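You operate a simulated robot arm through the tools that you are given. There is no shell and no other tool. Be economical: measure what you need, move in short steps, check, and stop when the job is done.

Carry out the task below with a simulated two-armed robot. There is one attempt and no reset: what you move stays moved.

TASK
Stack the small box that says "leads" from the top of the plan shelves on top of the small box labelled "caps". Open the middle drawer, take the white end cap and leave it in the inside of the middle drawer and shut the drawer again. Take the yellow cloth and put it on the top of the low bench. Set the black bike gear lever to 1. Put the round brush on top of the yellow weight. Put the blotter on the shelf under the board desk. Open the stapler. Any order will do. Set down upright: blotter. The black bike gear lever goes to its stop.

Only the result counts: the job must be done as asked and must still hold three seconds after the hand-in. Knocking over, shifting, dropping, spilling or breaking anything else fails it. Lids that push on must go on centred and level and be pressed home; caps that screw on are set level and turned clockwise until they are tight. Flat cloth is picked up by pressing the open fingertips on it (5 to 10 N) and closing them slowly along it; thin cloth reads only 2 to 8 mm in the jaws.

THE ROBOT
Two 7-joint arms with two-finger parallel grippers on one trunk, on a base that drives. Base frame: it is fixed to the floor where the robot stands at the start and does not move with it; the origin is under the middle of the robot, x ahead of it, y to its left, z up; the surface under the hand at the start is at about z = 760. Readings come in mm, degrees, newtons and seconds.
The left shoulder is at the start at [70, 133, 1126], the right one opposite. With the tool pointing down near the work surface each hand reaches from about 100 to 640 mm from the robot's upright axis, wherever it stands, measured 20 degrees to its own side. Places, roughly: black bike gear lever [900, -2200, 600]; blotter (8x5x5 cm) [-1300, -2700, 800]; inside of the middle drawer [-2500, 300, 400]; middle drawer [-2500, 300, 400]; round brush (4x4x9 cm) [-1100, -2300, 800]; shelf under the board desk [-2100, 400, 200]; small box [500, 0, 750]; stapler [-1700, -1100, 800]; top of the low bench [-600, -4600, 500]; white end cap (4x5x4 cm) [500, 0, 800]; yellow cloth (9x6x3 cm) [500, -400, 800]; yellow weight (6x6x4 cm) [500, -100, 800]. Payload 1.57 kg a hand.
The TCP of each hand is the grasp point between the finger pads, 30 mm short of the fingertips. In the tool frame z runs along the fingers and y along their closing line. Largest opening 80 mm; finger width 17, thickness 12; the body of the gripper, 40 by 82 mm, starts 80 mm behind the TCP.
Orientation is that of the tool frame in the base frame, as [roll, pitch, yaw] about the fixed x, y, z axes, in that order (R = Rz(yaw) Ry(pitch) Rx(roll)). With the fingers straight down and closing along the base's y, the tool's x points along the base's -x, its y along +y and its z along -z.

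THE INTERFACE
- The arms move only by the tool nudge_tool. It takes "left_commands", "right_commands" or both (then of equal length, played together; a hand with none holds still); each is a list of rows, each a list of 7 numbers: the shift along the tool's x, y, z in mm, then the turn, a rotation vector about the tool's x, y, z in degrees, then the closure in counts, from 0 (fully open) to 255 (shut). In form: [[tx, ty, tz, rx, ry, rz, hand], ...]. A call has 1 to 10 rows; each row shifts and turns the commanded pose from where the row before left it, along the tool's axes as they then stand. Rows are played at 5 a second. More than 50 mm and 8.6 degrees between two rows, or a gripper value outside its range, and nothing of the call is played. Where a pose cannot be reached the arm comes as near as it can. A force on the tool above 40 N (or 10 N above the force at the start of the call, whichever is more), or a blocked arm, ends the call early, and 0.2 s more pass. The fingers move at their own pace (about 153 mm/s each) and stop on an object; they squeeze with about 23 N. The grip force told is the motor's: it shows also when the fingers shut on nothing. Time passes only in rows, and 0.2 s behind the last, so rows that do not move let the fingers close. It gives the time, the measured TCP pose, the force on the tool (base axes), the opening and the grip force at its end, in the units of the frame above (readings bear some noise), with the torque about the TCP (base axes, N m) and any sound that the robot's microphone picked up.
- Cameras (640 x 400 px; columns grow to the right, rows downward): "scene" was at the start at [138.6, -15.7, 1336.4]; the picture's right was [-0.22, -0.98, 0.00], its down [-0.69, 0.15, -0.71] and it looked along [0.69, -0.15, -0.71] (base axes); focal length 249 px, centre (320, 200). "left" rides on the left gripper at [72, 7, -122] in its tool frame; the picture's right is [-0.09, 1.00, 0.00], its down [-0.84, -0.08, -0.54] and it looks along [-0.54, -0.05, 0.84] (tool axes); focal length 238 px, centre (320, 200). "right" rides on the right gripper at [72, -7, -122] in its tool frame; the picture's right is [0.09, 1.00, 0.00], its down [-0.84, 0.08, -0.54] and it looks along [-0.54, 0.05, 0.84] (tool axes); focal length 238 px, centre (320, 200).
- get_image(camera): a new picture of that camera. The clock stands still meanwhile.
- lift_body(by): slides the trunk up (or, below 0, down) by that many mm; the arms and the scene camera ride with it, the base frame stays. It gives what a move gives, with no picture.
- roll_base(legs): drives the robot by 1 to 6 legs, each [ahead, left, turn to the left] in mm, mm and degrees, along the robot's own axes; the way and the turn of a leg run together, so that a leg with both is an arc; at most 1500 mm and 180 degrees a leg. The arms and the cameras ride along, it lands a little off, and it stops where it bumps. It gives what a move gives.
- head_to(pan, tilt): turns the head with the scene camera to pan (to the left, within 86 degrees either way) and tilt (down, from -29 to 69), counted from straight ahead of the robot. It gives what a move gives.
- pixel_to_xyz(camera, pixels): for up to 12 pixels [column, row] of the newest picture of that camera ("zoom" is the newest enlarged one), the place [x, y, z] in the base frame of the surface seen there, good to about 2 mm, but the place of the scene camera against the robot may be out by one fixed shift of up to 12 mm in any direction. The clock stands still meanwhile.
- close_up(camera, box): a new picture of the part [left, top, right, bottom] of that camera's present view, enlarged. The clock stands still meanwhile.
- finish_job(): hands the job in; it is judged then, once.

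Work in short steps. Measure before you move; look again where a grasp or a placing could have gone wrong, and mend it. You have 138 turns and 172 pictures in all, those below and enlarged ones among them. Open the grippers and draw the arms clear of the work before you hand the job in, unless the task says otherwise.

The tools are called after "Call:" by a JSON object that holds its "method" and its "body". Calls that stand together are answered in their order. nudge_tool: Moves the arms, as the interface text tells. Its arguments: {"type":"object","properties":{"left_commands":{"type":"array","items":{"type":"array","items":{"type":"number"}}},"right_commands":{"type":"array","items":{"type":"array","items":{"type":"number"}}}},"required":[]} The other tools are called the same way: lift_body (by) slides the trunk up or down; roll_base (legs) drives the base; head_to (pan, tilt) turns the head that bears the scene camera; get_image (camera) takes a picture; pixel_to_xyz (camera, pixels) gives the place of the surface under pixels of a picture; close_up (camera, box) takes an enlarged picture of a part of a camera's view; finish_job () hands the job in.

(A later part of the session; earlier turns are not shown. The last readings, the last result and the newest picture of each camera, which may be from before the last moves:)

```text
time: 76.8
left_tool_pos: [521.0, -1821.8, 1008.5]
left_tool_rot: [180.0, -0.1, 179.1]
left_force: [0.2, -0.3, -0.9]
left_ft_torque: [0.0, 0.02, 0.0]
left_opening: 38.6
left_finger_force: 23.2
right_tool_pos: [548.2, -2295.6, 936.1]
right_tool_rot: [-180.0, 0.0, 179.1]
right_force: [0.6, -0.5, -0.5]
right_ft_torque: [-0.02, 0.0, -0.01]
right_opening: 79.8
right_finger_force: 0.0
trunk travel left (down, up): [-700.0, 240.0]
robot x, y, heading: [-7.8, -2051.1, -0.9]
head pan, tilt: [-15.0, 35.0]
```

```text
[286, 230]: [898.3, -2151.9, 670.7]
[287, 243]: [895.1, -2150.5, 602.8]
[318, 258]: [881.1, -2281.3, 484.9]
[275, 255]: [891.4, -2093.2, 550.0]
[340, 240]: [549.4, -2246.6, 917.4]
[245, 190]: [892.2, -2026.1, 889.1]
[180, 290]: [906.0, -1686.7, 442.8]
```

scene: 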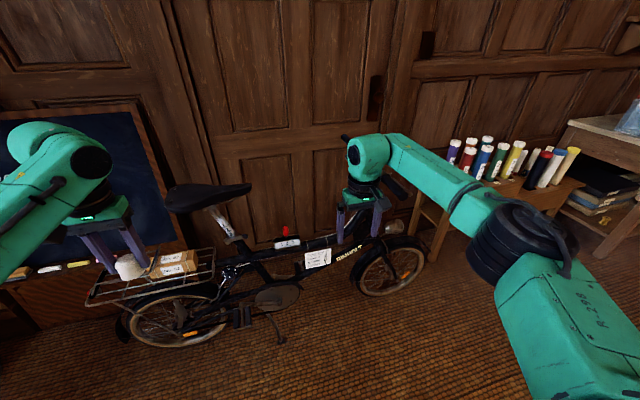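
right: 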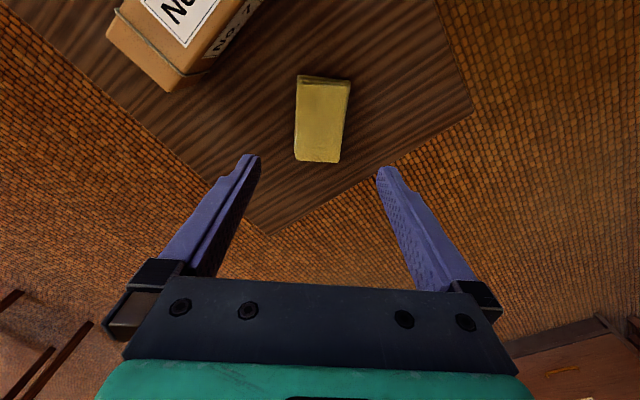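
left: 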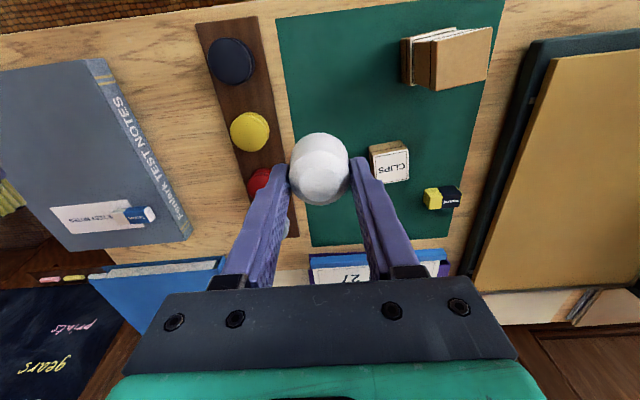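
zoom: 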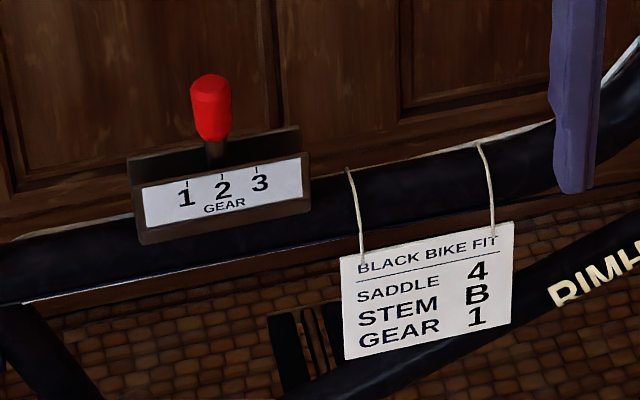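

The lever stands at 2; gear 1 is to picture left (+y). Check the handlebar before driving closer.

Call:
{"method": "pixel_to_xyz", "body": {"camera": "scene", "pixels": [[400, 192], [345, 138], [385, 176], [405, 198], [180, 262], [288, 233], [284, 238]]}}

Call:
{"method": "nudge_tool", "body": {"right_commands": [[40, 25, 0, 0, 0, 0, 255], [40, 25, 0, 0, 0, 0, 255], [40, 25, 0, 0, 0, 0, 255], [30, 25, 0, 0, 0, 0, 255]], "left_commands": [[40, 20, 0, 0, 0, 0, 255], [40, 20, 0, 0, 0, 0, 255], [40, 20, 0, 0, 0, 0, 255], [30, 20, 0, 0, 0, 0, 255]]}}

Call:
{"method": "close_up", "body": {"camera": "scene", "box": [200, 120, 440, 270]}}

```text
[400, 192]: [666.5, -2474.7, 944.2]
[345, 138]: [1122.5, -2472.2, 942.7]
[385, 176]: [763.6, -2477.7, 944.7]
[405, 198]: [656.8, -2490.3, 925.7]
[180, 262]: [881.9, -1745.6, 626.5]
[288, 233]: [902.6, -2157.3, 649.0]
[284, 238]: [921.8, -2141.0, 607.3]
```

```text
time: 77.8
left_tool_pos: [372.0, -1737.3, 1010.3]
left_tool_rot: [-179.9, 0.1, 179.1]
left_force: [-1.1, 0.2, -0.4]
left_ft_torque: [0.0, -0.02, -0.05]
left_opening: 38.9
left_finger_force: 24.0
right_tool_pos: [394.4, -2195.6, 935.5]
right_tool_rot: [-179.8, 0.2, 179.1]
right_force: [0.2, -0.9, 0.9]
right_ft_torque: [0.01, 0.0, -0.01]
right_opening: 0.0
right_finger_force: 21.1
trunk travel left (down, up): [-700.0, 240.0]
robot x, y, heading: [-9.1, -2053.1, -0.9]
head pan, tilt: [-15.0, 35.0]
```

```text
2.67 times, centred on (320, 195) of scene
```

zoom: 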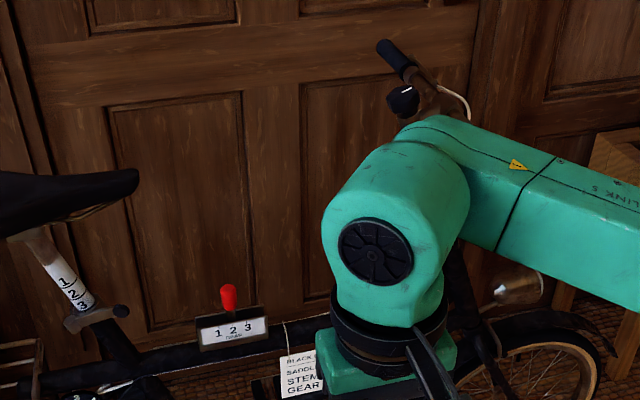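

Handlebar end at (660,-2480,930) is near where the elbow would be, so I drive in more to the left (robot ≈(335,-1880)) and then look.

Call:
{"method": "roll_base", "body": {"legs": [[345, 175, 0]]}}

Call:
{"method": "nudge_tool", "body": {"right_commands": [[0, -45, 0, 0, 0, 0, 255], [0, -45, 0, 0, 0, 0, 255], [0, -45, 0, 0, 0, 0, 255], [0, -45, 30, 0, 0, 0, 255], [0, 0, 40, 0, 0, 0, 255], [0, 0, 40, 0, 0, 0, 255]]}}

Call:
{"method": "get_image", "body": {"camera": "scene"}}

Call:
{"method": "get_image", "body": {"camera": "right"}}

```text
time: 80.3
left_tool_pos: [719.3, -1572.9, 1008.5]
left_tool_rot: [179.9, 0.0, 178.9]
left_force: [0.8, 0.1, -0.4]
left_ft_torque: [0.0, 0.02, -0.02]
left_opening: 38.6
left_finger_force: 22.9
right_tool_pos: [740.5, -2031.7, 935.6]
right_tool_rot: [179.9, 0.1, 178.8]
right_force: [0.2, -0.2, 0.0]
right_ft_torque: [0.02, 0.02, 0.03]
right_opening: 0.0
right_finger_force: 20.7
trunk travel left (down, up): [-700.0, 240.0]
robot x, y, heading: [337.2, -1889.4, -1.0]
head pan, tilt: [-15.0, 35.0]
```

```text
refused: row 4 steps farther than a row can; nothing moved
```

```text
136 pictures are left
```

scene: 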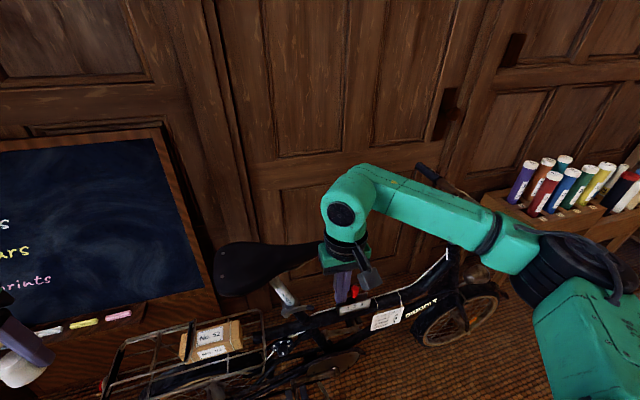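

```text
135 pictures are left
```

right: 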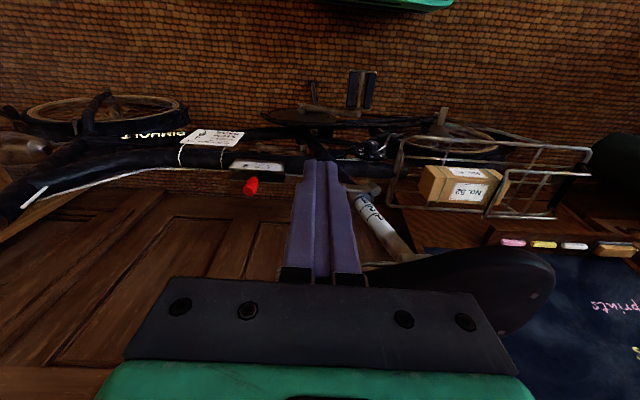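

Call:
{"method": "pixel_to_xyz", "body": {"camera": "right", "pixels": [[252, 182], [250, 190], [255, 176], [258, 165]]}}

Call:
{"method": "nudge_tool", "body": {"right_commands": [[0, -45, 0, 0, 0, 0, 255], [0, -45, 0, 0, 0, 0, 255], [0, -45, 0, 0, 0, 0, 255], [0, -40, 20, 0, 0, 0, 255], [0, 0, 45, 0, 0, 0, 255], [0, 0, 45, 0, 0, 0, 255]]}}

Call:
{"method": "get_image", "body": {"camera": "right"}}

```text
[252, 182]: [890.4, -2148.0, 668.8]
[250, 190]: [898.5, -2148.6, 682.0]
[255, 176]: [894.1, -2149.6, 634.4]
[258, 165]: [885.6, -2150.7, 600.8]
```

```text
time: 81.7
left_tool_pos: [719.4, -1573.6, 1008.6]
left_tool_rot: [180.0, -0.1, 178.8]
left_force: [-1.0, -0.2, -0.6]
left_ft_torque: [-0.03, 0.03, 0.01]
left_opening: 38.6
left_finger_force: 22.9
right_tool_pos: [740.8, -2208.0, 823.2]
right_tool_rot: [-179.9, 0.0, 179.0]
right_force: [-0.2, 0.3, 0.5]
right_ft_torque: [0.02, -0.05, 0.02]
right_opening: 0.0
right_finger_force: 21.0
trunk travel left (down, up): [-700.0, 240.0]
robot x, y, heading: [334.9, -1882.5, -1.1]
head pan, tilt: [-15.0, 35.0]
```

```text
134 pictures are left
```

right: 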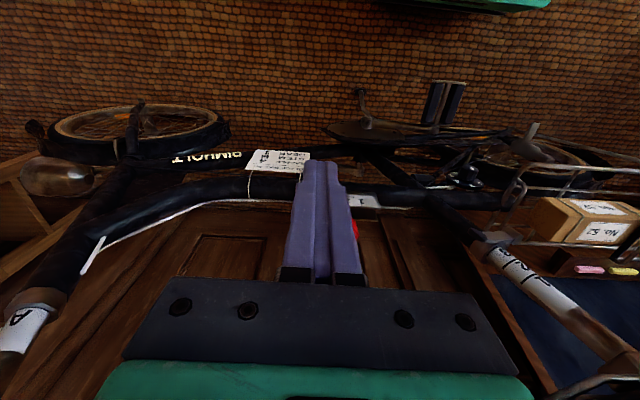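

Call:
{"method": "pixel_to_xyz", "body": {"camera": "scene", "pixels": [[312, 248], [300, 252], [260, 265], [357, 300], [380, 300], [400, 292], [435, 275]]}}

Call:
{"method": "nudge_tool", "body": {"right_commands": [[-45, 0, 0, 0, 0, 0, 255], [-45, 0, 0, 0, 0, 0, 255], [-45, 0, 0, 0, 0, 0, 255], [-24, 4, 10, 0, 0, 0, 255]]}}

Call:
{"method": "close_up", "body": {"camera": "scene", "box": [240, 190, 480, 340]}}

```text
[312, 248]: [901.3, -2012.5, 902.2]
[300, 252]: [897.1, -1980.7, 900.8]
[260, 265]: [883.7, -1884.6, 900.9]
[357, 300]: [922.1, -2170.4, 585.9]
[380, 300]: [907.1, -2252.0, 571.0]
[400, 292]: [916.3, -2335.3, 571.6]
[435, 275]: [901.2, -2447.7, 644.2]
```

```text
time: 82.7
left_tool_pos: [721.3, -1573.5, 1009.2]
left_tool_rot: [-180.0, -0.2, 178.9]
left_force: [-1.0, -0.3, -0.9]
left_ft_torque: [0.03, 0.0, -0.02]
left_opening: 38.8
left_finger_force: 23.0
right_tool_pos: [843.8, -2207.4, 816.8]
right_tool_rot: [-179.9, 0.0, 178.8]
right_force: [0.4, 0.0, 0.0]
right_ft_torque: [0.01, 0.01, -0.02]
right_opening: 0.0
right_finger_force: 21.3
right hand out of reach, approached as far as the arm can: row 3, 4
trunk travel left (down, up): [-700.0, 240.0]
robot x, y, heading: [336.6, -1888.2, -0.9]
head pan, tilt: [-15.0, 35.0]
```

```text
2.67 times, centred on (360, 265) of scene
```

zoom: 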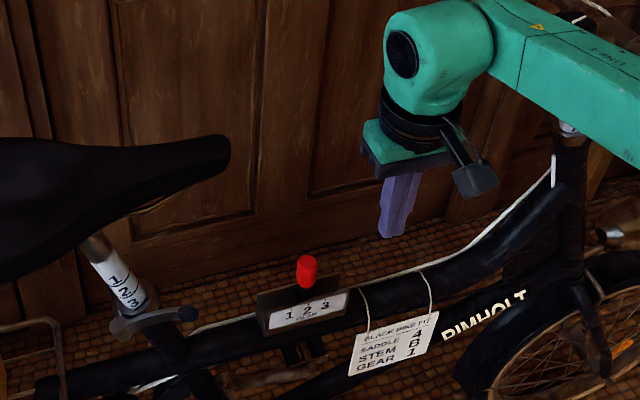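

Out of reach by ~55 mm. Check where the forearm is relative to the handlebar end before driving ahead.

Call:
{"method": "pixel_to_xyz", "body": {"camera": "zoom", "pixels": [[440, 60], [540, 40], [600, 80], [630, 100], [625, 160]]}}

Call:
{"method": "get_image", "body": {"camera": "scene"}}

```text
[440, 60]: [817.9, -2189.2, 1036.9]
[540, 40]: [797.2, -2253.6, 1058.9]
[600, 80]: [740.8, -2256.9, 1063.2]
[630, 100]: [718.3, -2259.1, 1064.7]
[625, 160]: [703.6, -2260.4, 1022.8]
```

```text
132 pictures are left
```

scene: 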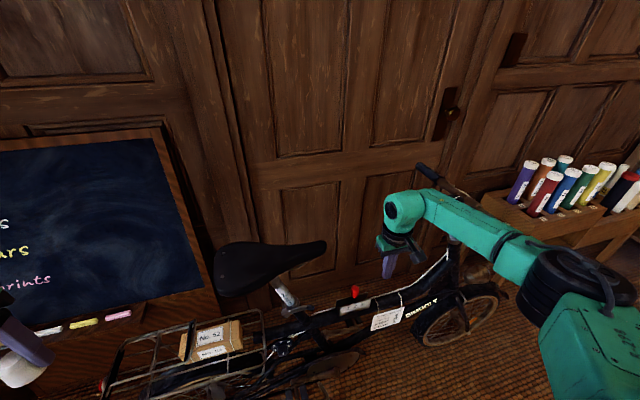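

Forearm is at y≈-2260, 200 mm clear of the handlebar. Retreat hand 30, drive 85 ahead, trunk down 130.

Call:
{"method": "nudge_tool", "body": {"right_commands": [[30, 0, 0, 0, 0, 0, 255]]}}

Call:
{"method": "roll_base", "body": {"legs": [[85, 0, 0]]}}

Call:
{"method": "lift_body", "body": {"by": -110}}

Call:
{"method": "close_up", "body": {"camera": "scene", "box": [240, 190, 480, 340]}}

```text
time: 83.1
left_tool_pos: [717.1, -1574.6, 1010.0]
left_tool_rot: [179.9, -0.1, 178.9]
left_force: [-0.8, -0.9, -1.0]
left_ft_torque: [0.0, -0.02, 0.0]
left_opening: 38.7
left_finger_force: 23.1
right_tool_pos: [809.5, -2204.5, 819.4]
right_tool_rot: [180.0, 0.1, 178.8]
right_force: [-0.9, 0.0, -0.4]
right_ft_torque: [0.0, 0.0, -0.01]
right_opening: 0.1
right_finger_force: 21.2
trunk travel left (down, up): [-700.0, 240.0]
robot x, y, heading: [334.1, -1885.0, -1.4]
head pan, tilt: [-15.0, 35.0]
```

```text
time: 84.2
left_tool_pos: [804.2, -1575.7, 1009.9]
left_tool_rot: [-179.9, 0.0, 178.8]
left_force: [0.0, 0.5, 0.1]
left_ft_torque: [-0.02, 0.01, 0.0]
left_opening: 38.6
left_finger_force: 22.9
right_tool_pos: [894.8, -2206.7, 818.3]
right_tool_rot: [180.0, 0.1, 178.8]
right_force: [-1.2, 0.2, -0.5]
right_ft_torque: [0.02, 0.01, 0.04]
right_opening: 0.0
right_finger_force: 21.4
trunk travel left (down, up): [-700.0, 240.0]
robot x, y, heading: [423.6, -1887.2, -0.9]
head pan, tilt: [-15.0, 35.0]
```

```text
time: 85.6
left_tool_pos: [803.3, -1576.0, 899.8]
left_tool_rot: [179.9, -0.2, 178.7]
left_force: [-0.1, 0.2, -0.3]
left_ft_torque: [-0.02, -0.02, -0.01]
left_opening: 38.7
left_finger_force: 22.7
right_tool_pos: [895.2, -2206.3, 709.1]
right_tool_rot: [-180.0, 0.0, 178.8]
right_force: [0.3, -0.9, -0.3]
right_ft_torque: [0.0, -0.02, 0.0]
right_opening: 0.0
right_finger_force: 21.8
trunk travel left (down, up): [-590.0, 350.0]
robot x, y, heading: [421.3, -1887.9, -1.2]
head pan, tilt: [-15.0, 35.0]
```

```text
2.67 times, centred on (360, 265) of scene
```

zoom: 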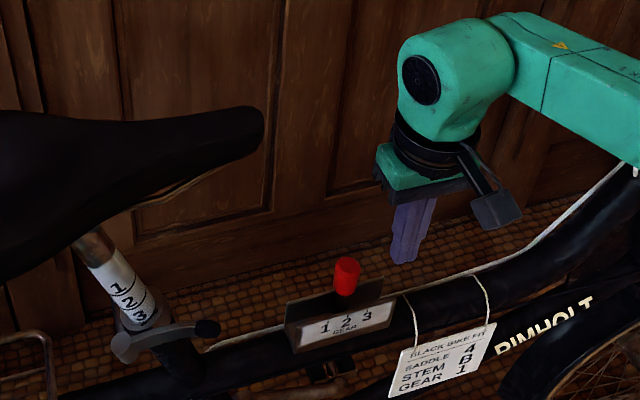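

Fingers are at the right depth beside the knob. Lower 30 mm and push toward +y in steps.

Call:
{"method": "nudge_tool", "body": {"right_commands": [[-3, 0, 30, 0, 0, 0, 255], [0, 20, 0, 0, 0, 0, 255], [0, 12, 0, 0, 0, 0, 255], [0, 6, 0, 0, 0, 0, 255], [0, 6, 0, 0, 0, 0, 255], [0, 6, 0, 0, 0, 0, 255]]}}

Call:
{"method": "close_up", "body": {"camera": "scene", "box": [300, 225, 396, 285]}}

```text
time: 87.0
left_tool_pos: [804.8, -1574.8, 898.9]
left_tool_rot: [180.0, -0.2, 178.8]
left_force: [-0.3, 0.7, 0.9]
left_ft_torque: [0.02, 0.01, 0.0]
left_opening: 38.7
left_finger_force: 23.4
right_tool_pos: [900.3, -2156.3, 677.5]
right_tool_rot: [180.0, -0.2, 178.8]
right_force: [0.1, -0.3, 0.2]
right_ft_torque: [0.03, 0.03, 0.0]
right_opening: 0.0
right_finger_force: 21.3
trunk travel left (down, up): [-590.0, 350.0]
robot x, y, heading: [418.8, -1889.2, -1.0]
head pan, tilt: [-15.0, 35.0]
```

```text
6.67 times, centred on (348, 255) of scene
```

zoom: 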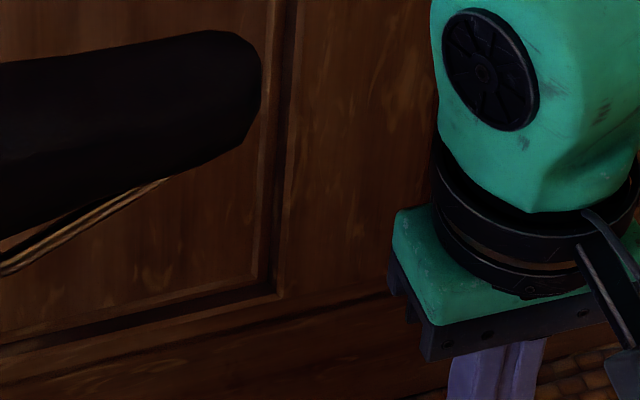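

Call:
{"method": "close_up", "body": {"camera": "scene", "box": [312, 255, 440, 335]}}

```text
5.00 times, centred on (376, 295) of scene
```

zoom: 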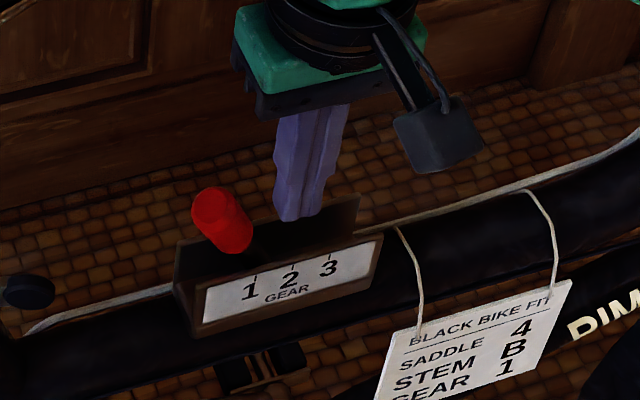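

The lever snapped to 1 and leans away. I push further to make sure it's at its stop.

Call:
{"method": "nudge_tool", "body": {"right_commands": [[0, 6, 5, 0, 0, 0, 255], [0, 5, 5, 0, 0, 0, 255], [0, 4, 3, 0, 0, 0, 255], [0, 4, 0, 0, 0, 0, 255], [0, 3, 0, 0, 0, 0, 255], [0, 3, 0, 0, 0, 0, 255]]}}

Call:
{"method": "close_up", "body": {"camera": "scene", "box": [312, 255, 440, 335]}}

```text
time: 88.4
left_tool_pos: [804.8, -1579.9, 901.0]
left_tool_rot: [179.7, -0.1, 178.8]
left_force: [-0.1, -0.5, -0.5]
left_ft_torque: [0.0, -0.02, 0.02]
left_opening: 38.6
left_finger_force: 22.7
right_tool_pos: [898.7, -2140.6, 663.5]
right_tool_rot: [-179.8, 0.1, 178.4]
right_force: [3.7, -25.9, 5.5]
right_ft_torque: [-0.59, -0.06, -0.05]
right_opening: 0.0
right_finger_force: 21.1
trunk travel left (down, up): [-590.0, 350.0]
robot x, y, heading: [417.7, -1885.3, -1.1]
head pan, tilt: [-15.0, 35.0]
```

```text
5.00 times, centred on (376, 295) of scene
```

zoom: 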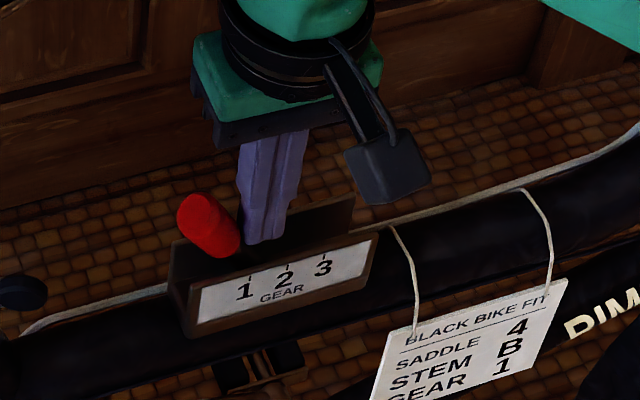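

At the stop (26 N). Withdraw the hand -y, up, back; raise trunk and back away, then verify.

Call:
{"method": "nudge_tool", "body": {"right_commands": [[0, -25, 0, 0, 0, 0, 255], [0, -15, -40, 0, 0, 0, 255], [0, 0, -45, 0, 0, 0, 255], [0, 0, -45, 0, 0, 0, 255]]}}

Call:
{"method": "lift_body", "body": {"by": 110}}

Call:
{"method": "close_up", "body": {"camera": "scene", "box": [312, 265, 440, 345]}}

Call:
{"method": "roll_base", "body": {"legs": [[-450, 0, 0], [0, 0, 120]]}}

Call:
{"method": "head_to", "body": {"pan": 20, "tilt": 22}}

Call:
{"method": "get_image", "body": {"camera": "scene"}}

```text
time: 89.4
left_tool_pos: [805.1, -1575.2, 899.0]
left_tool_rot: [-180.0, 0.0, 178.9]
left_force: [0.8, 0.2, -1.0]
left_ft_torque: [-0.02, 0.0, -0.02]
left_opening: 38.8
left_finger_force: 23.2
right_tool_pos: [901.6, -2169.0, 796.8]
right_tool_rot: [180.0, -0.1, 178.8]
right_force: [-0.2, 0.9, 0.4]
right_ft_torque: [-0.01, 0.0, -0.02]
right_opening: 0.0
right_finger_force: 21.3
trunk travel left (down, up): [-590.0, 350.0]
robot x, y, heading: [421.8, -1886.1, -1.3]
head pan, tilt: [-15.0, 35.0]
```

```text
time: 90.8
left_tool_pos: [804.2, -1575.7, 1008.5]
left_tool_rot: [180.0, -0.1, 178.8]
left_force: [0.2, 0.3, -0.6]
left_ft_torque: [-0.03, 0.02, 0.04]
left_opening: 38.7
left_finger_force: 23.0
right_tool_pos: [905.2, -2169.8, 904.5]
right_tool_rot: [180.0, 0.0, 178.9]
right_force: [0.2, 0.3, 0.6]
right_ft_torque: [0.0, -0.01, -0.02]
right_opening: 0.0
right_finger_force: 22.0
trunk travel left (down, up): [-700.0, 240.0]
robot x, y, heading: [417.2, -1888.8, -1.4]
head pan, tilt: [-15.0, 35.0]
```

```text
5.00 times, centred on (376, 305) of scene
```

zoom: 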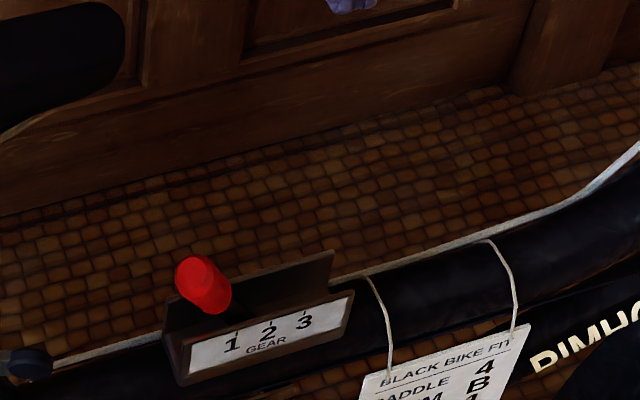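

```text
time: 98.5
left_tool_pos: [-491.8, -1689.7, 1009.3]
left_tool_rot: [180.0, -0.1, -62.7]
left_force: [-0.2, -0.3, -0.7]
left_ft_torque: [-0.01, -0.01, 0.02]
left_opening: 38.9
left_finger_force: 22.9
right_tool_pos: [-15.2, -1318.9, 904.9]
right_tool_rot: [-180.0, 0.0, -62.8]
right_force: [-0.3, -0.2, -0.8]
right_ft_torque: [-0.02, -0.01, -0.01]
right_opening: 0.0
right_finger_force: 21.0
trunk travel left (down, up): [-700.0, 240.0]
robot x, y, heading: [-33.5, -1876.9, 117.3]
head pan, tilt: [-15.0, 35.0]
```

```text
time: 99.5
left_tool_pos: [-491.6, -1689.2, 1008.8]
left_tool_rot: [179.9, -0.1, -62.6]
left_force: [-0.1, -0.1, -0.8]
left_ft_torque: [-0.01, 0.01, 0.03]
left_opening: 38.8
left_finger_force: 22.8
right_tool_pos: [-14.8, -1318.9, 905.2]
right_tool_rot: [-180.0, 0.1, -62.8]
right_force: [-0.2, -0.6, 0.0]
right_ft_torque: [0.01, 0.02, 0.0]
right_opening: 0.0
right_finger_force: 21.3
trunk travel left (down, up): [-700.0, 240.0]
robot x, y, heading: [-32.9, -1879.2, 117.2]
head pan, tilt: [20.0, 22.0]
```

```text
126 pictures are left
```

scene: 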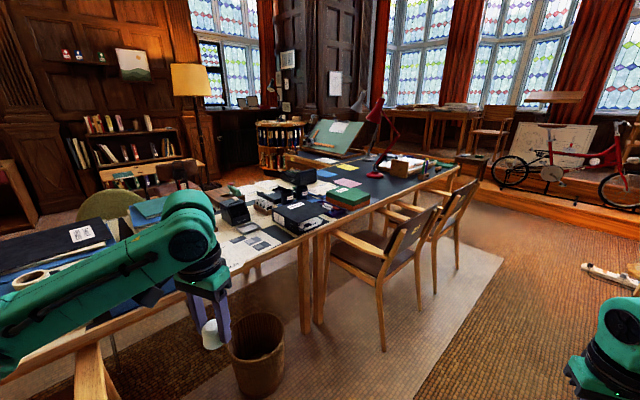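

Lever is at 1. Enlarge the desk to find stapler and the board desk.

Call:
{"method": "close_up", "body": {"camera": "scene", "box": [190, 90, 470, 265]}}

Call:
{"method": "pixel_to_xyz", "body": {"camera": "scene", "pixels": [[345, 140], [310, 200], [300, 215], [400, 255], [445, 210], [455, 170], [258, 345], [236, 210], [305, 150], [260, 150], [500, 255]]}}

```text
2.29 times, centred on (330, 178) of scene
```

zoom: 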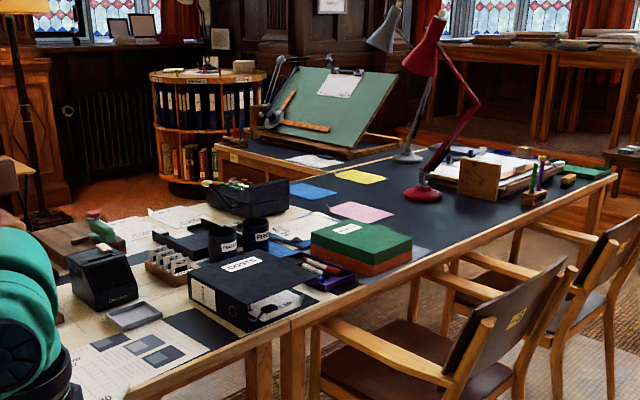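

```text
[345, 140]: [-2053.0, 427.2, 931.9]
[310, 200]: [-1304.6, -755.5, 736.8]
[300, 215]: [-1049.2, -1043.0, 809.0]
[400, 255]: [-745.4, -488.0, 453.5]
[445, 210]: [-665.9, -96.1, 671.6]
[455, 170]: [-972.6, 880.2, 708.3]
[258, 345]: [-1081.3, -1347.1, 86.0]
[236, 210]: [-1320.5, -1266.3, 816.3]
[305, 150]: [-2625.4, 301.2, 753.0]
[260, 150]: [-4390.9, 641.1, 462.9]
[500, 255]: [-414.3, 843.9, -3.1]
```

Stapler etc. lie on the far (west) side. I drive round the south end of the desk; first to (-350,-3300) facing west, then look.

Call:
{"method": "roll_base", "body": {"legs": [[0, 0, 63], [0, 1430, 0], [300, 0, 0]]}}

Call:
{"method": "head_to", "body": {"pan": -15, "tilt": 25}}

Call:
{"method": "get_image", "body": {"camera": "scene"}}

```text
time: 111.0
left_tool_pos: [-756.3, -3638.8, 1008.7]
left_tool_rot: [179.9, 0.0, -1.8]
left_force: [1.3, -1.3, 0.1]
left_ft_torque: [-0.01, 0.02, 0.02]
left_opening: 38.7
left_finger_force: 23.2
right_tool_pos: [-850.4, -3042.6, 905.3]
right_tool_rot: [179.9, 0.0, -1.8]
right_force: [0.2, 0.7, 0.2]
right_ft_torque: [-0.01, 0.01, 0.02]
right_opening: 0.2
right_finger_force: 21.3
trunk travel left (down, up): [-700.0, 240.0]
robot x, y, heading: [-371.4, -3333.8, 178.5]
head pan, tilt: [20.0, 22.0]
```

```text
time: 112.1
left_tool_pos: [-757.5, -3638.7, 1008.9]
left_tool_rot: [-179.9, -0.2, -1.8]
left_force: [-0.6, -0.4, -0.1]
left_ft_torque: [0.0, 0.0, 0.02]
left_opening: 38.5
left_finger_force: 23.4
right_tool_pos: [-848.7, -3041.7, 905.5]
right_tool_rot: [-179.9, 0.0, -1.8]
right_force: [0.2, 0.5, 0.1]
right_ft_torque: [0.01, -0.01, -0.03]
right_opening: 0.0
right_finger_force: 21.6
trunk travel left (down, up): [-700.0, 240.0]
robot x, y, heading: [-370.6, -3334.3, 178.5]
head pan, tilt: [-15.0, 25.0]
```

```text
124 pictures are left
```

scene: 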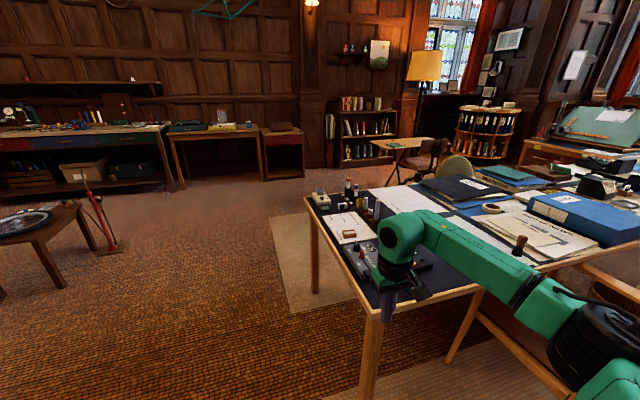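

Call:
{"method": "close_up", "body": {"camera": "scene", "box": [300, 170, 460, 290]}}

Call:
{"method": "close_up", "body": {"camera": "scene", "box": [430, 90, 640, 260]}}

Call:
{"method": "pixel_to_xyz", "body": {"camera": "scene", "pixels": [[348, 233], [520, 243], [310, 200], [382, 300], [60, 270], [118, 245], [400, 175], [408, 140], [455, 165], [530, 152], [610, 115]]}}

```text
3.33 times, centred on (380, 230) of scene
```

zoom: 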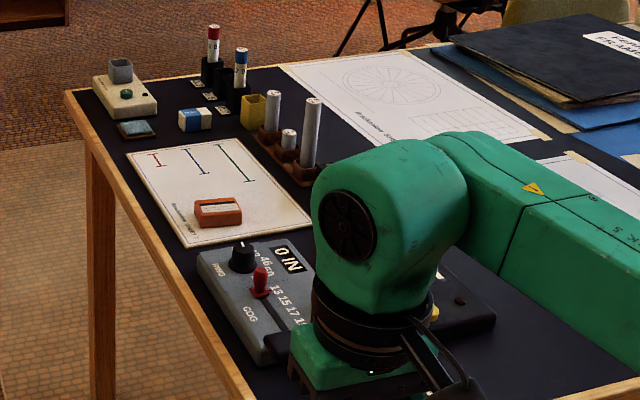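

```text
2.35 times, centred on (535, 175) of scene
```

zoom: 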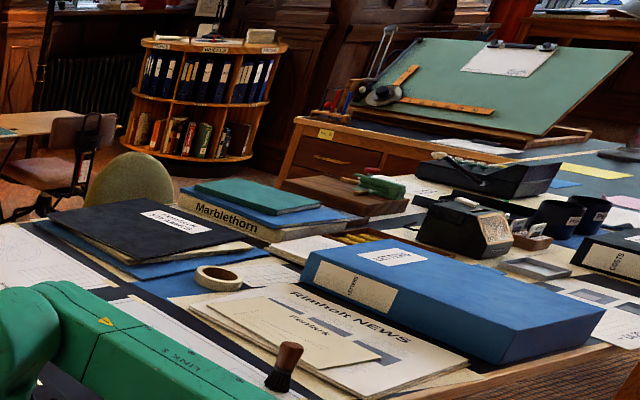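

```text
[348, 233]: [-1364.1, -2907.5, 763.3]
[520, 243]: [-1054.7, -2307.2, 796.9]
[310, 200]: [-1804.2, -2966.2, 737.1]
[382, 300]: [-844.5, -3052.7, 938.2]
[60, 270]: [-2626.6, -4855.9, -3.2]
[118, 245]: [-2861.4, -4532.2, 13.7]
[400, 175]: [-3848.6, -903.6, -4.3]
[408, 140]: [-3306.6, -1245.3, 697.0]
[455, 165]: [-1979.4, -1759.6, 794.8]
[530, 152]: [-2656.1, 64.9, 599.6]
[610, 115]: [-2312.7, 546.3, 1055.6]
```

I go west and turn north, then look at the lane between desk and side table.

Call:
{"method": "roll_base", "body": {"legs": [[1100, 100, 0], [1050, 0, 0], [0, 0, -88], [500, 0, 0]]}}

Call:
{"method": "head_to", "body": {"pan": -10, "tilt": 25}}

Call:
{"method": "get_image", "body": {"camera": "scene"}}

Call:
{"method": "pixel_to_xyz", "body": {"camera": "scene", "pixels": [[100, 350], [320, 350], [320, 250], [320, 200], [400, 250], [200, 250], [150, 200], [450, 250]]}}

```text
time: 129.2
left_tool_pos: [-2824.9, -2439.6, 1009.4]
left_tool_rot: [180.0, -0.1, -92.1]
left_force: [0.0, -0.7, -1.0]
left_ft_torque: [-0.01, 0.0, 0.01]
left_opening: 38.6
left_finger_force: 22.7
right_tool_pos: [-2227.8, -2350.4, 904.4]
right_tool_rot: [180.0, 0.1, -92.2]
right_force: [1.0, 0.2, 0.2]
right_ft_torque: [-0.03, -0.01, -0.02]
right_opening: 0.0
right_finger_force: 21.0
trunk travel left (down, up): [-700.0, 240.0]
robot x, y, heading: [-2518.9, -2830.9, 87.7]
head pan, tilt: [-15.0, 25.0]
```

```text
time: 129.8
left_tool_pos: [-2824.3, -2437.6, 1009.0]
left_tool_rot: [180.0, -0.1, -92.2]
left_force: [-0.3, 0.7, -0.8]
left_ft_torque: [0.0, 0.02, 0.01]
left_opening: 38.8
left_finger_force: 22.9
right_tool_pos: [-2227.6, -2351.0, 905.0]
right_tool_rot: [179.9, 0.1, -92.2]
right_force: [0.3, -0.4, 0.7]
right_ft_torque: [0.01, -0.01, 0.0]
right_opening: 0.0
right_finger_force: 21.2
trunk travel left (down, up): [-700.0, 240.0]
robot x, y, heading: [-2518.6, -2831.7, 87.6]
head pan, tilt: [-10.0, 25.0]
```

```text
121 pictures are left
```

scene: 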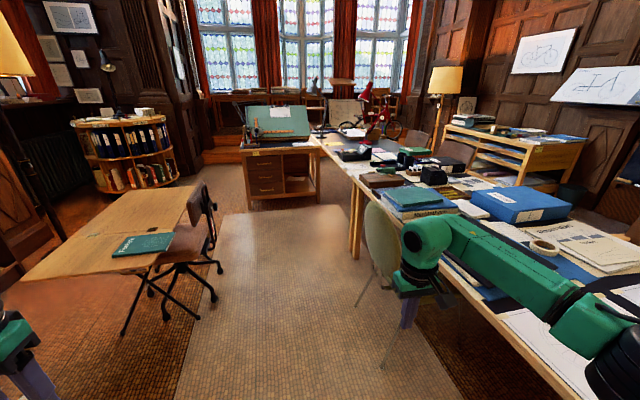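

```text
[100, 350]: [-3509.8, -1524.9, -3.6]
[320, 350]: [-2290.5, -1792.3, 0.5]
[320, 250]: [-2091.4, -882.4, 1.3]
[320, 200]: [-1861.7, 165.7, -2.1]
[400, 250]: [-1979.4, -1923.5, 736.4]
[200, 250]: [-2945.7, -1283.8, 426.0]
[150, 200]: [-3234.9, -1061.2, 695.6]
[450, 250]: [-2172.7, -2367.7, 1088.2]
```

Call:
{"method": "pixel_to_xyz", "body": {"camera": "scene", "pixels": [[213, 298], [218, 268], [210, 205], [360, 305], [366, 225], [383, 362], [350, 255], [125, 330], [245, 205], [322, 200]]}}

Call:
{"method": "close_up", "body": {"camera": "scene", "box": [230, 90, 470, 240]}}

```text
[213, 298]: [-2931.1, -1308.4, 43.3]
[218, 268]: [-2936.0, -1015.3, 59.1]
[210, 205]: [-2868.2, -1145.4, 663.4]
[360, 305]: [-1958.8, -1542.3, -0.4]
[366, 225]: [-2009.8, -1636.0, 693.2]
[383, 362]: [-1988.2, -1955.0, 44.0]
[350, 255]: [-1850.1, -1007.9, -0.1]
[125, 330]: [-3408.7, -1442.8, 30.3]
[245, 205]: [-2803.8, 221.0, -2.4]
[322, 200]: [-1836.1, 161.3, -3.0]
```

```text
2.67 times, centred on (350, 165) of scene
```

zoom: 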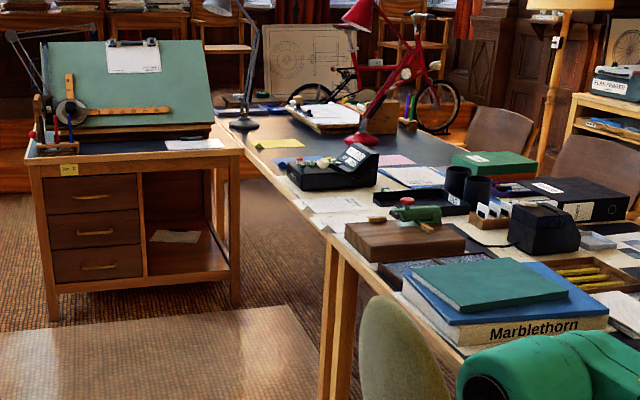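

Lane is 900 mm wide. Drive north to y≈-910 and turn to face east toward the stapler.

Call:
{"method": "roll_base", "body": {"legs": [[1400, 0, 0], [520, 0, 0], [0, 0, -88]]}}

Call:
{"method": "head_to", "body": {"pan": -5, "tilt": 35}}

Call:
{"method": "get_image", "body": {"camera": "scene"}}

```text
time: 143.0
left_tool_pos: [-2016.8, -586.4, 1009.4]
left_tool_rot: [180.0, -0.1, -178.2]
left_force: [0.6, -0.5, -0.3]
left_ft_torque: [0.03, 0.0, 0.01]
left_opening: 38.6
left_finger_force: 23.3
right_tool_pos: [-1885.7, -1173.5, 906.4]
right_tool_rot: [180.0, 0.0, -178.1]
right_force: [0.3, 0.5, 0.3]
right_ft_torque: [-0.02, -0.01, 0.03]
right_opening: 0.1
right_finger_force: 21.2
trunk travel left (down, up): [-700.0, 240.0]
robot x, y, heading: [-2384.0, -916.8, 2.0]
head pan, tilt: [-10.0, 25.0]
```

```text
time: 143.7
left_tool_pos: [-2015.3, -585.9, 1009.3]
left_tool_rot: [-180.0, -0.2, -178.1]
left_force: [1.1, -0.2, 0.1]
left_ft_torque: [0.0, -0.01, -0.02]
left_opening: 38.7
left_finger_force: 23.2
right_tool_pos: [-1885.2, -1173.9, 904.5]
right_tool_rot: [180.0, 0.1, -178.1]
right_force: [1.3, 0.1, 0.2]
right_ft_torque: [-0.01, 0.01, -0.01]
right_opening: 0.2
right_finger_force: 21.5
trunk travel left (down, up): [-700.0, 240.0]
robot x, y, heading: [-2382.2, -917.4, 1.7]
head pan, tilt: [-5.0, 35.0]
```

```text
119 pictures are left
```

scene: 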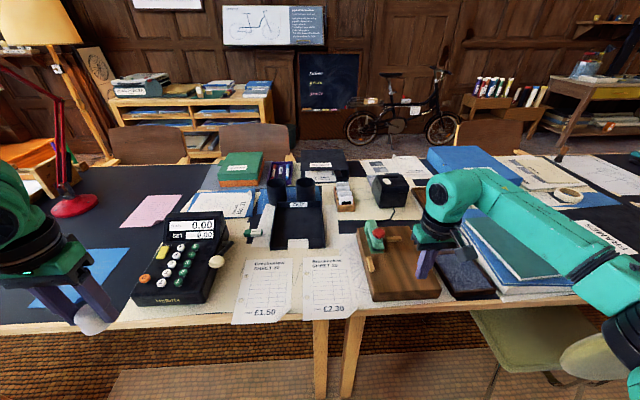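

Call:
{"method": "close_up", "body": {"camera": "scene", "box": [235, 150, 475, 300]}}

Call:
{"method": "pixel_to_xyz", "body": {"camera": "scene", "pixels": [[372, 235], [370, 265], [262, 225], [400, 250], [345, 195], [185, 265]]}}

```text
2.67 times, centred on (355, 225) of scene
```

zoom: 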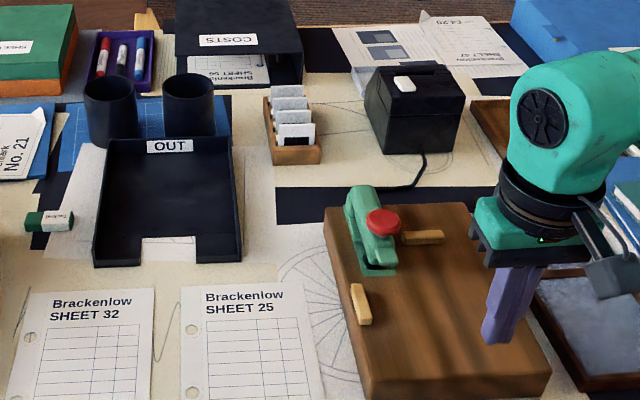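

```text
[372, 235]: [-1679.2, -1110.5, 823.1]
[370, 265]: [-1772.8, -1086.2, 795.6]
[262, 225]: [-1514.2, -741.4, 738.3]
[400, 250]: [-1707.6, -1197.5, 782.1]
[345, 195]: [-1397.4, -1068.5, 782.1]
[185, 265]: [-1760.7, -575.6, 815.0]
```

Call:
{"method": "nudge_tool", "body": {"right_commands": [[0, 30, -30, 0, 0, 0, 255], [0, 0, -30, 0, 0, 0, 255]]}}

Call:
{"method": "get_image", "body": {"camera": "right"}}

Call:
{"method": "close_up", "body": {"camera": "scene", "box": [347, 210, 427, 270]}}

```text
time: 144.3
left_tool_pos: [-2016.4, -585.3, 1009.6]
left_tool_rot: [-180.0, 0.0, -178.0]
left_force: [-0.3, 0.1, -0.4]
left_ft_torque: [-0.04, 0.01, 0.01]
left_opening: 38.8
left_finger_force: 22.7
right_tool_pos: [-1886.2, -1145.9, 967.4]
right_tool_rot: [180.0, 0.0, -178.0]
right_force: [0.1, -1.0, 0.8]
right_ft_torque: [-0.03, -0.01, -0.01]
right_opening: 0.0
right_finger_force: 21.3
trunk travel left (down, up): [-700.0, 240.0]
robot x, y, heading: [-2385.4, -917.7, 1.9]
head pan, tilt: [-5.0, 35.0]
```

```text
117 pictures are left
```

right: 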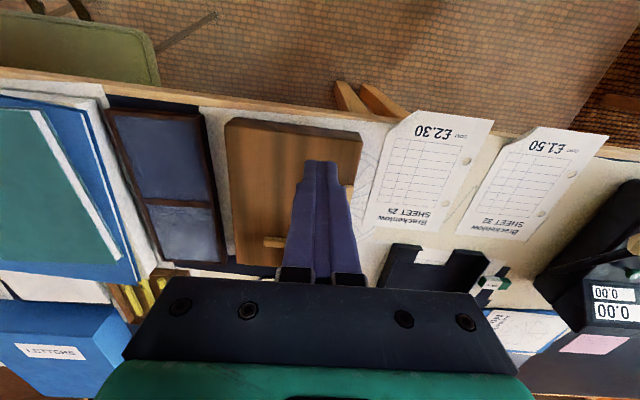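

```text
6.67 times, centred on (387, 240) of scene
```

zoom: 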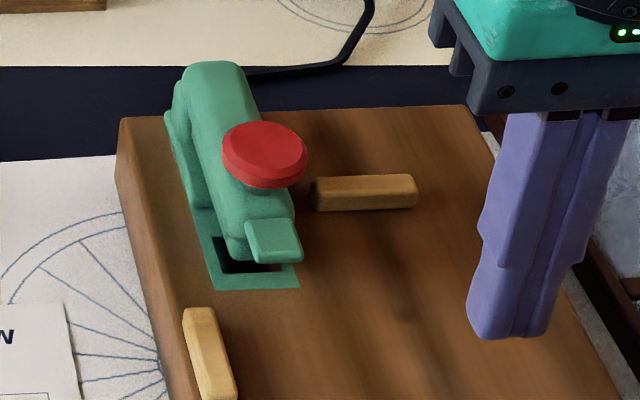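

The stapler: green arm hinged at the far end, free end with tab toward me, red button on top. I measure it on the zoom.

Call:
{"method": "pixel_to_xyz", "body": {"camera": "zoom", "pixels": [[215, 75], [215, 140], [265, 140], [260, 180], [225, 230], [275, 240], [250, 262], [180, 130], [260, 282], [365, 195], [290, 215], [195, 330]]}}

```text
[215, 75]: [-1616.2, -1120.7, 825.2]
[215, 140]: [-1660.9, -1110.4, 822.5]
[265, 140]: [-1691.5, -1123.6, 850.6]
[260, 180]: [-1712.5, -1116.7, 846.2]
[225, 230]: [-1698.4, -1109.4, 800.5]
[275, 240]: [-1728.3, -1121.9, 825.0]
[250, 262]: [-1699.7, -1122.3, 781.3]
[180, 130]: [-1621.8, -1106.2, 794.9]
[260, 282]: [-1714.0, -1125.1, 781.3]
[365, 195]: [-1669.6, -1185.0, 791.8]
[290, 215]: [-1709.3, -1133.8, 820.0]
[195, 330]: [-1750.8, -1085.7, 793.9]
```

Drive 110 mm closer and put the opened right fingers so that the hand camera sees the stapler.

Call:
{"method": "roll_base", "body": {"legs": [[110, 0, 0]]}}

Call:
{"method": "nudge_tool", "body": {"right_commands": [[20, 25, 0, 0, 0, 0, 0], [10, 0, 15, 0, 0, 0, 0]]}}

Call:
{"method": "get_image", "body": {"camera": "right"}}

```text
time: 145.5
left_tool_pos: [-1906.4, -581.0, 1010.1]
left_tool_rot: [180.0, -0.1, -178.0]
left_force: [0.5, -0.5, -0.6]
left_ft_torque: [-0.01, -0.02, -0.02]
left_opening: 38.9
left_finger_force: 23.1
right_tool_pos: [-1775.0, -1141.1, 968.4]
right_tool_rot: [-180.0, 0.0, -178.0]
right_force: [-0.1, 0.2, 0.1]
right_ft_torque: [0.02, 0.01, -0.03]
right_opening: 0.0
right_finger_force: 21.5
trunk travel left (down, up): [-700.0, 240.0]
robot x, y, heading: [-2271.3, -915.4, 2.0]
head pan, tilt: [-5.0, 35.0]
```

```text
time: 146.1
left_tool_pos: [-1906.2, -581.4, 1008.0]
left_tool_rot: [180.0, -0.2, -178.0]
left_force: [0.4, -0.6, -0.9]
left_ft_torque: [0.0, 0.0, -0.02]
left_opening: 38.6
left_finger_force: 23.5
right_tool_pos: [-1806.8, -1116.6, 952.3]
right_tool_rot: [180.0, 0.1, -178.0]
right_force: [0.0, 0.1, 0.1]
right_ft_torque: [-0.01, 0.0, -0.03]
right_opening: 80.3
right_finger_force: 0.1
trunk travel left (down, up): [-700.0, 240.0]
robot x, y, heading: [-2273.4, -912.7, 1.8]
head pan, tilt: [-5.0, 35.0]
```

```text
115 pictures are left
```

right: 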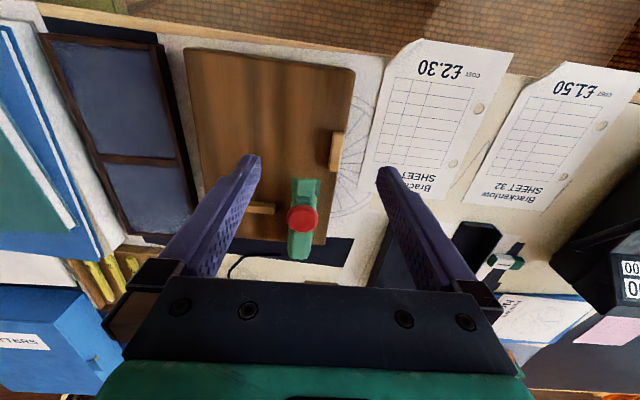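

Call:
{"method": "close_up", "body": {"camera": "right", "box": [260, 165, 356, 265]}}

Call:
{"method": "pixel_to_xyz", "body": {"camera": "zoom", "pixels": [[320, 220], [320, 140], [320, 120], [320, 100], [320, 350], [260, 210], [380, 210]]}}

```text
4.00 times, centred on (308, 215) of right
```

zoom: 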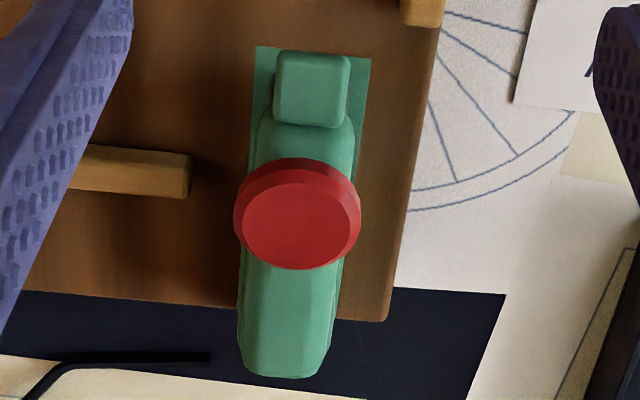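

```text
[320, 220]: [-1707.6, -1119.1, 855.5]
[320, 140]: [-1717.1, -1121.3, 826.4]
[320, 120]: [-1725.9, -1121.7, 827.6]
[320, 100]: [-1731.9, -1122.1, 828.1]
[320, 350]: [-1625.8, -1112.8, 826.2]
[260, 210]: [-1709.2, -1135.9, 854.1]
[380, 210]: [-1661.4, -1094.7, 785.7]
```

Call:
{"method": "pixel_to_xyz", "body": {"camera": "zoom", "pixels": [[284, 65], [342, 65], [282, 110], [344, 110], [312, 62], [312, 90], [275, 140], [350, 140], [360, 80], [262, 80], [290, 365]]}}

```text
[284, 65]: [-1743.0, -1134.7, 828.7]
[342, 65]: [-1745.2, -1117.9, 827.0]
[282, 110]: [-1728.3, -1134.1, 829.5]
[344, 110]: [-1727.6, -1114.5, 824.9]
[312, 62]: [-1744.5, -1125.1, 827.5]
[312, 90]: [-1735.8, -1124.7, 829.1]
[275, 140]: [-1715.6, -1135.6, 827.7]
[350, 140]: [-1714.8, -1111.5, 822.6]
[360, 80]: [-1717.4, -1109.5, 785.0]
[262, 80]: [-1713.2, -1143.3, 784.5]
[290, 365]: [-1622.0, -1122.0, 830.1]
```

Tab centre (-1736,-1125), top 828, 20 mm wide. Go there with 40 mm opening, TCP z 830, and close on its sides.

Call:
{"method": "nudge_tool", "body": {"right_commands": [[-35, -5, 0, 0, 0, 0, 128], [-35, -5, 0, 0, 0, 0, 128], [0, 0, 45, 0, 0, 0, 128], [0, 0, 45, 0, 0, 0, 128], [0, 0, 31, 0, 0, 0, 128]]}}

Call:
{"method": "get_image", "body": {"camera": "right"}}

```text
time: 147.3
left_tool_pos: [-1906.5, -580.5, 1009.2]
left_tool_rot: [180.0, -0.1, -178.0]
left_force: [-0.2, -0.1, -0.8]
left_ft_torque: [-0.02, 0.05, 0.0]
left_opening: 38.6
left_finger_force: 23.4
right_tool_pos: [-1733.4, -1122.1, 832.7]
right_tool_rot: [179.9, 0.1, -178.0]
right_force: [0.1, -0.5, 1.3]
right_ft_torque: [0.01, 0.03, -0.02]
right_opening: 39.6
right_finger_force: 0.0
trunk travel left (down, up): [-700.0, 240.0]
robot x, y, heading: [-2271.1, -912.6, 2.1]
head pan, tilt: [-5.0, 35.0]
```

```text
113 pictures are left
```

right: 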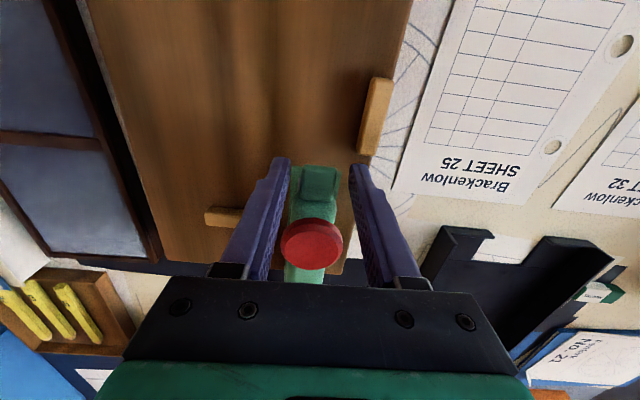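

Shift 3 mm to centre, close, then lift along the arc ~20° and check.

Call:
{"method": "nudge_tool", "body": {"right_commands": [[3, -2.5, 0, 0, 0, 0, 128], [0, 0, 0, 0, 0, 0, 200], [0, 0, 0, 0, 0, 0, 255], [0, 0, 0, 0, 0, 0, 255], [-0.5, 0, -10, 0, 0, 0, 255], [-1.5, 0, -10, 0, 0, 0, 255], [-2.2, 0, -10, 0, 0, 0, 255], [-3, 0, -10, 0, 0, 0, 255]]}}

Call:
{"method": "get_image", "body": {"camera": "right"}}

```text
time: 149.1
left_tool_pos: [-1906.0, -578.1, 1008.0]
left_tool_rot: [-179.8, -0.2, -178.0]
left_force: [0.3, 0.0, -1.1]
left_ft_torque: [-0.01, 0.0, -0.04]
left_opening: 39.0
left_finger_force: 23.1
right_tool_pos: [-1730.6, -1124.9, 872.9]
right_tool_rot: [-179.8, 0.0, -178.0]
right_force: [-5.5, 15.4, -8.5]
right_ft_torque: [0.26, 1.01, -0.58]
right_opening: 22.0
right_finger_force: 35.0
trunk travel left (down, up): [-700.0, 240.0]
robot x, y, heading: [-2274.2, -911.6, 1.9]
head pan, tilt: [-5.0, 35.0]
```

```text
112 pictures are left
```

right: 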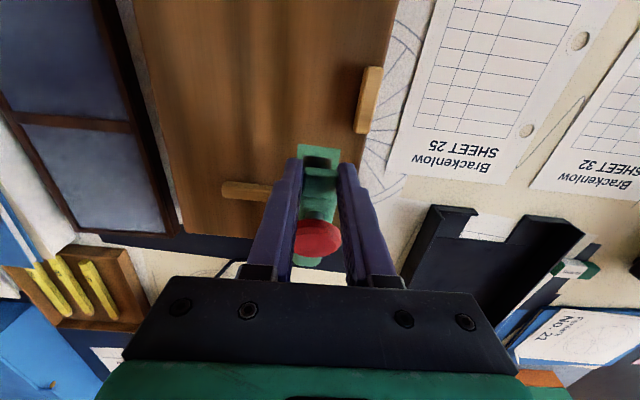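

It swings up. Continue the arc with some tool tilt.

Call:
{"method": "nudge_tool", "body": {"right_commands": [[-3.5, 0, -9, 0, 4, 0, 255], [-4.5, 0, -9, 0, 4, 0, 255], [-5, 0, -8.5, 0, 4, 0, 255], [-6, 0, -8, 0, 4, 0, 255], [-6, 0, -8, 0, 4, 0, 255], [-6, 0, -7, 0, 4, 0, 255]]}}

Call:
{"method": "close_up", "body": {"camera": "scene", "box": [340, 200, 500, 300]}}

```text
time: 150.5
left_tool_pos: [-1903.2, -581.0, 1008.4]
left_tool_rot: [-179.9, -0.2, -177.9]
left_force: [0.1, 0.1, -0.3]
left_ft_torque: [0.0, 0.05, 0.0]
left_opening: 38.9
left_finger_force: 23.1
right_tool_pos: [-1765.1, -1120.9, 896.9]
right_tool_rot: [-179.9, -24.2, -178.2]
right_force: [0.3, -0.5, -0.2]
right_ft_torque: [0.01, 0.02, -0.02]
right_opening: 0.0
right_finger_force: 21.6
right hand out of reach, approached as far as the arm can: row 3, 4, 6
trunk travel left (down, up): [-700.0, 240.0]
robot x, y, heading: [-2270.6, -912.6, 2.1]
head pan, tilt: [-5.0, 35.0]
```

```text
4.00 times, centred on (420, 250) of scene
```

zoom: 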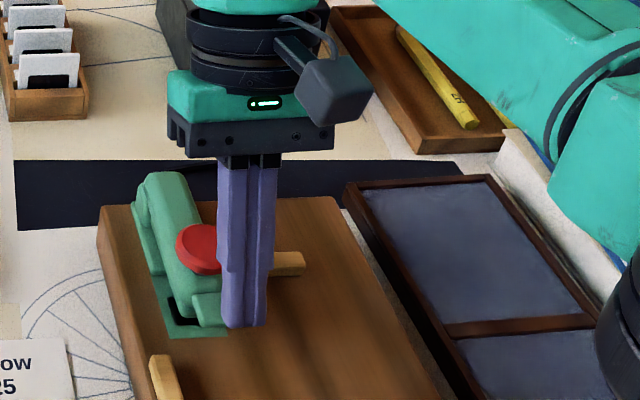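

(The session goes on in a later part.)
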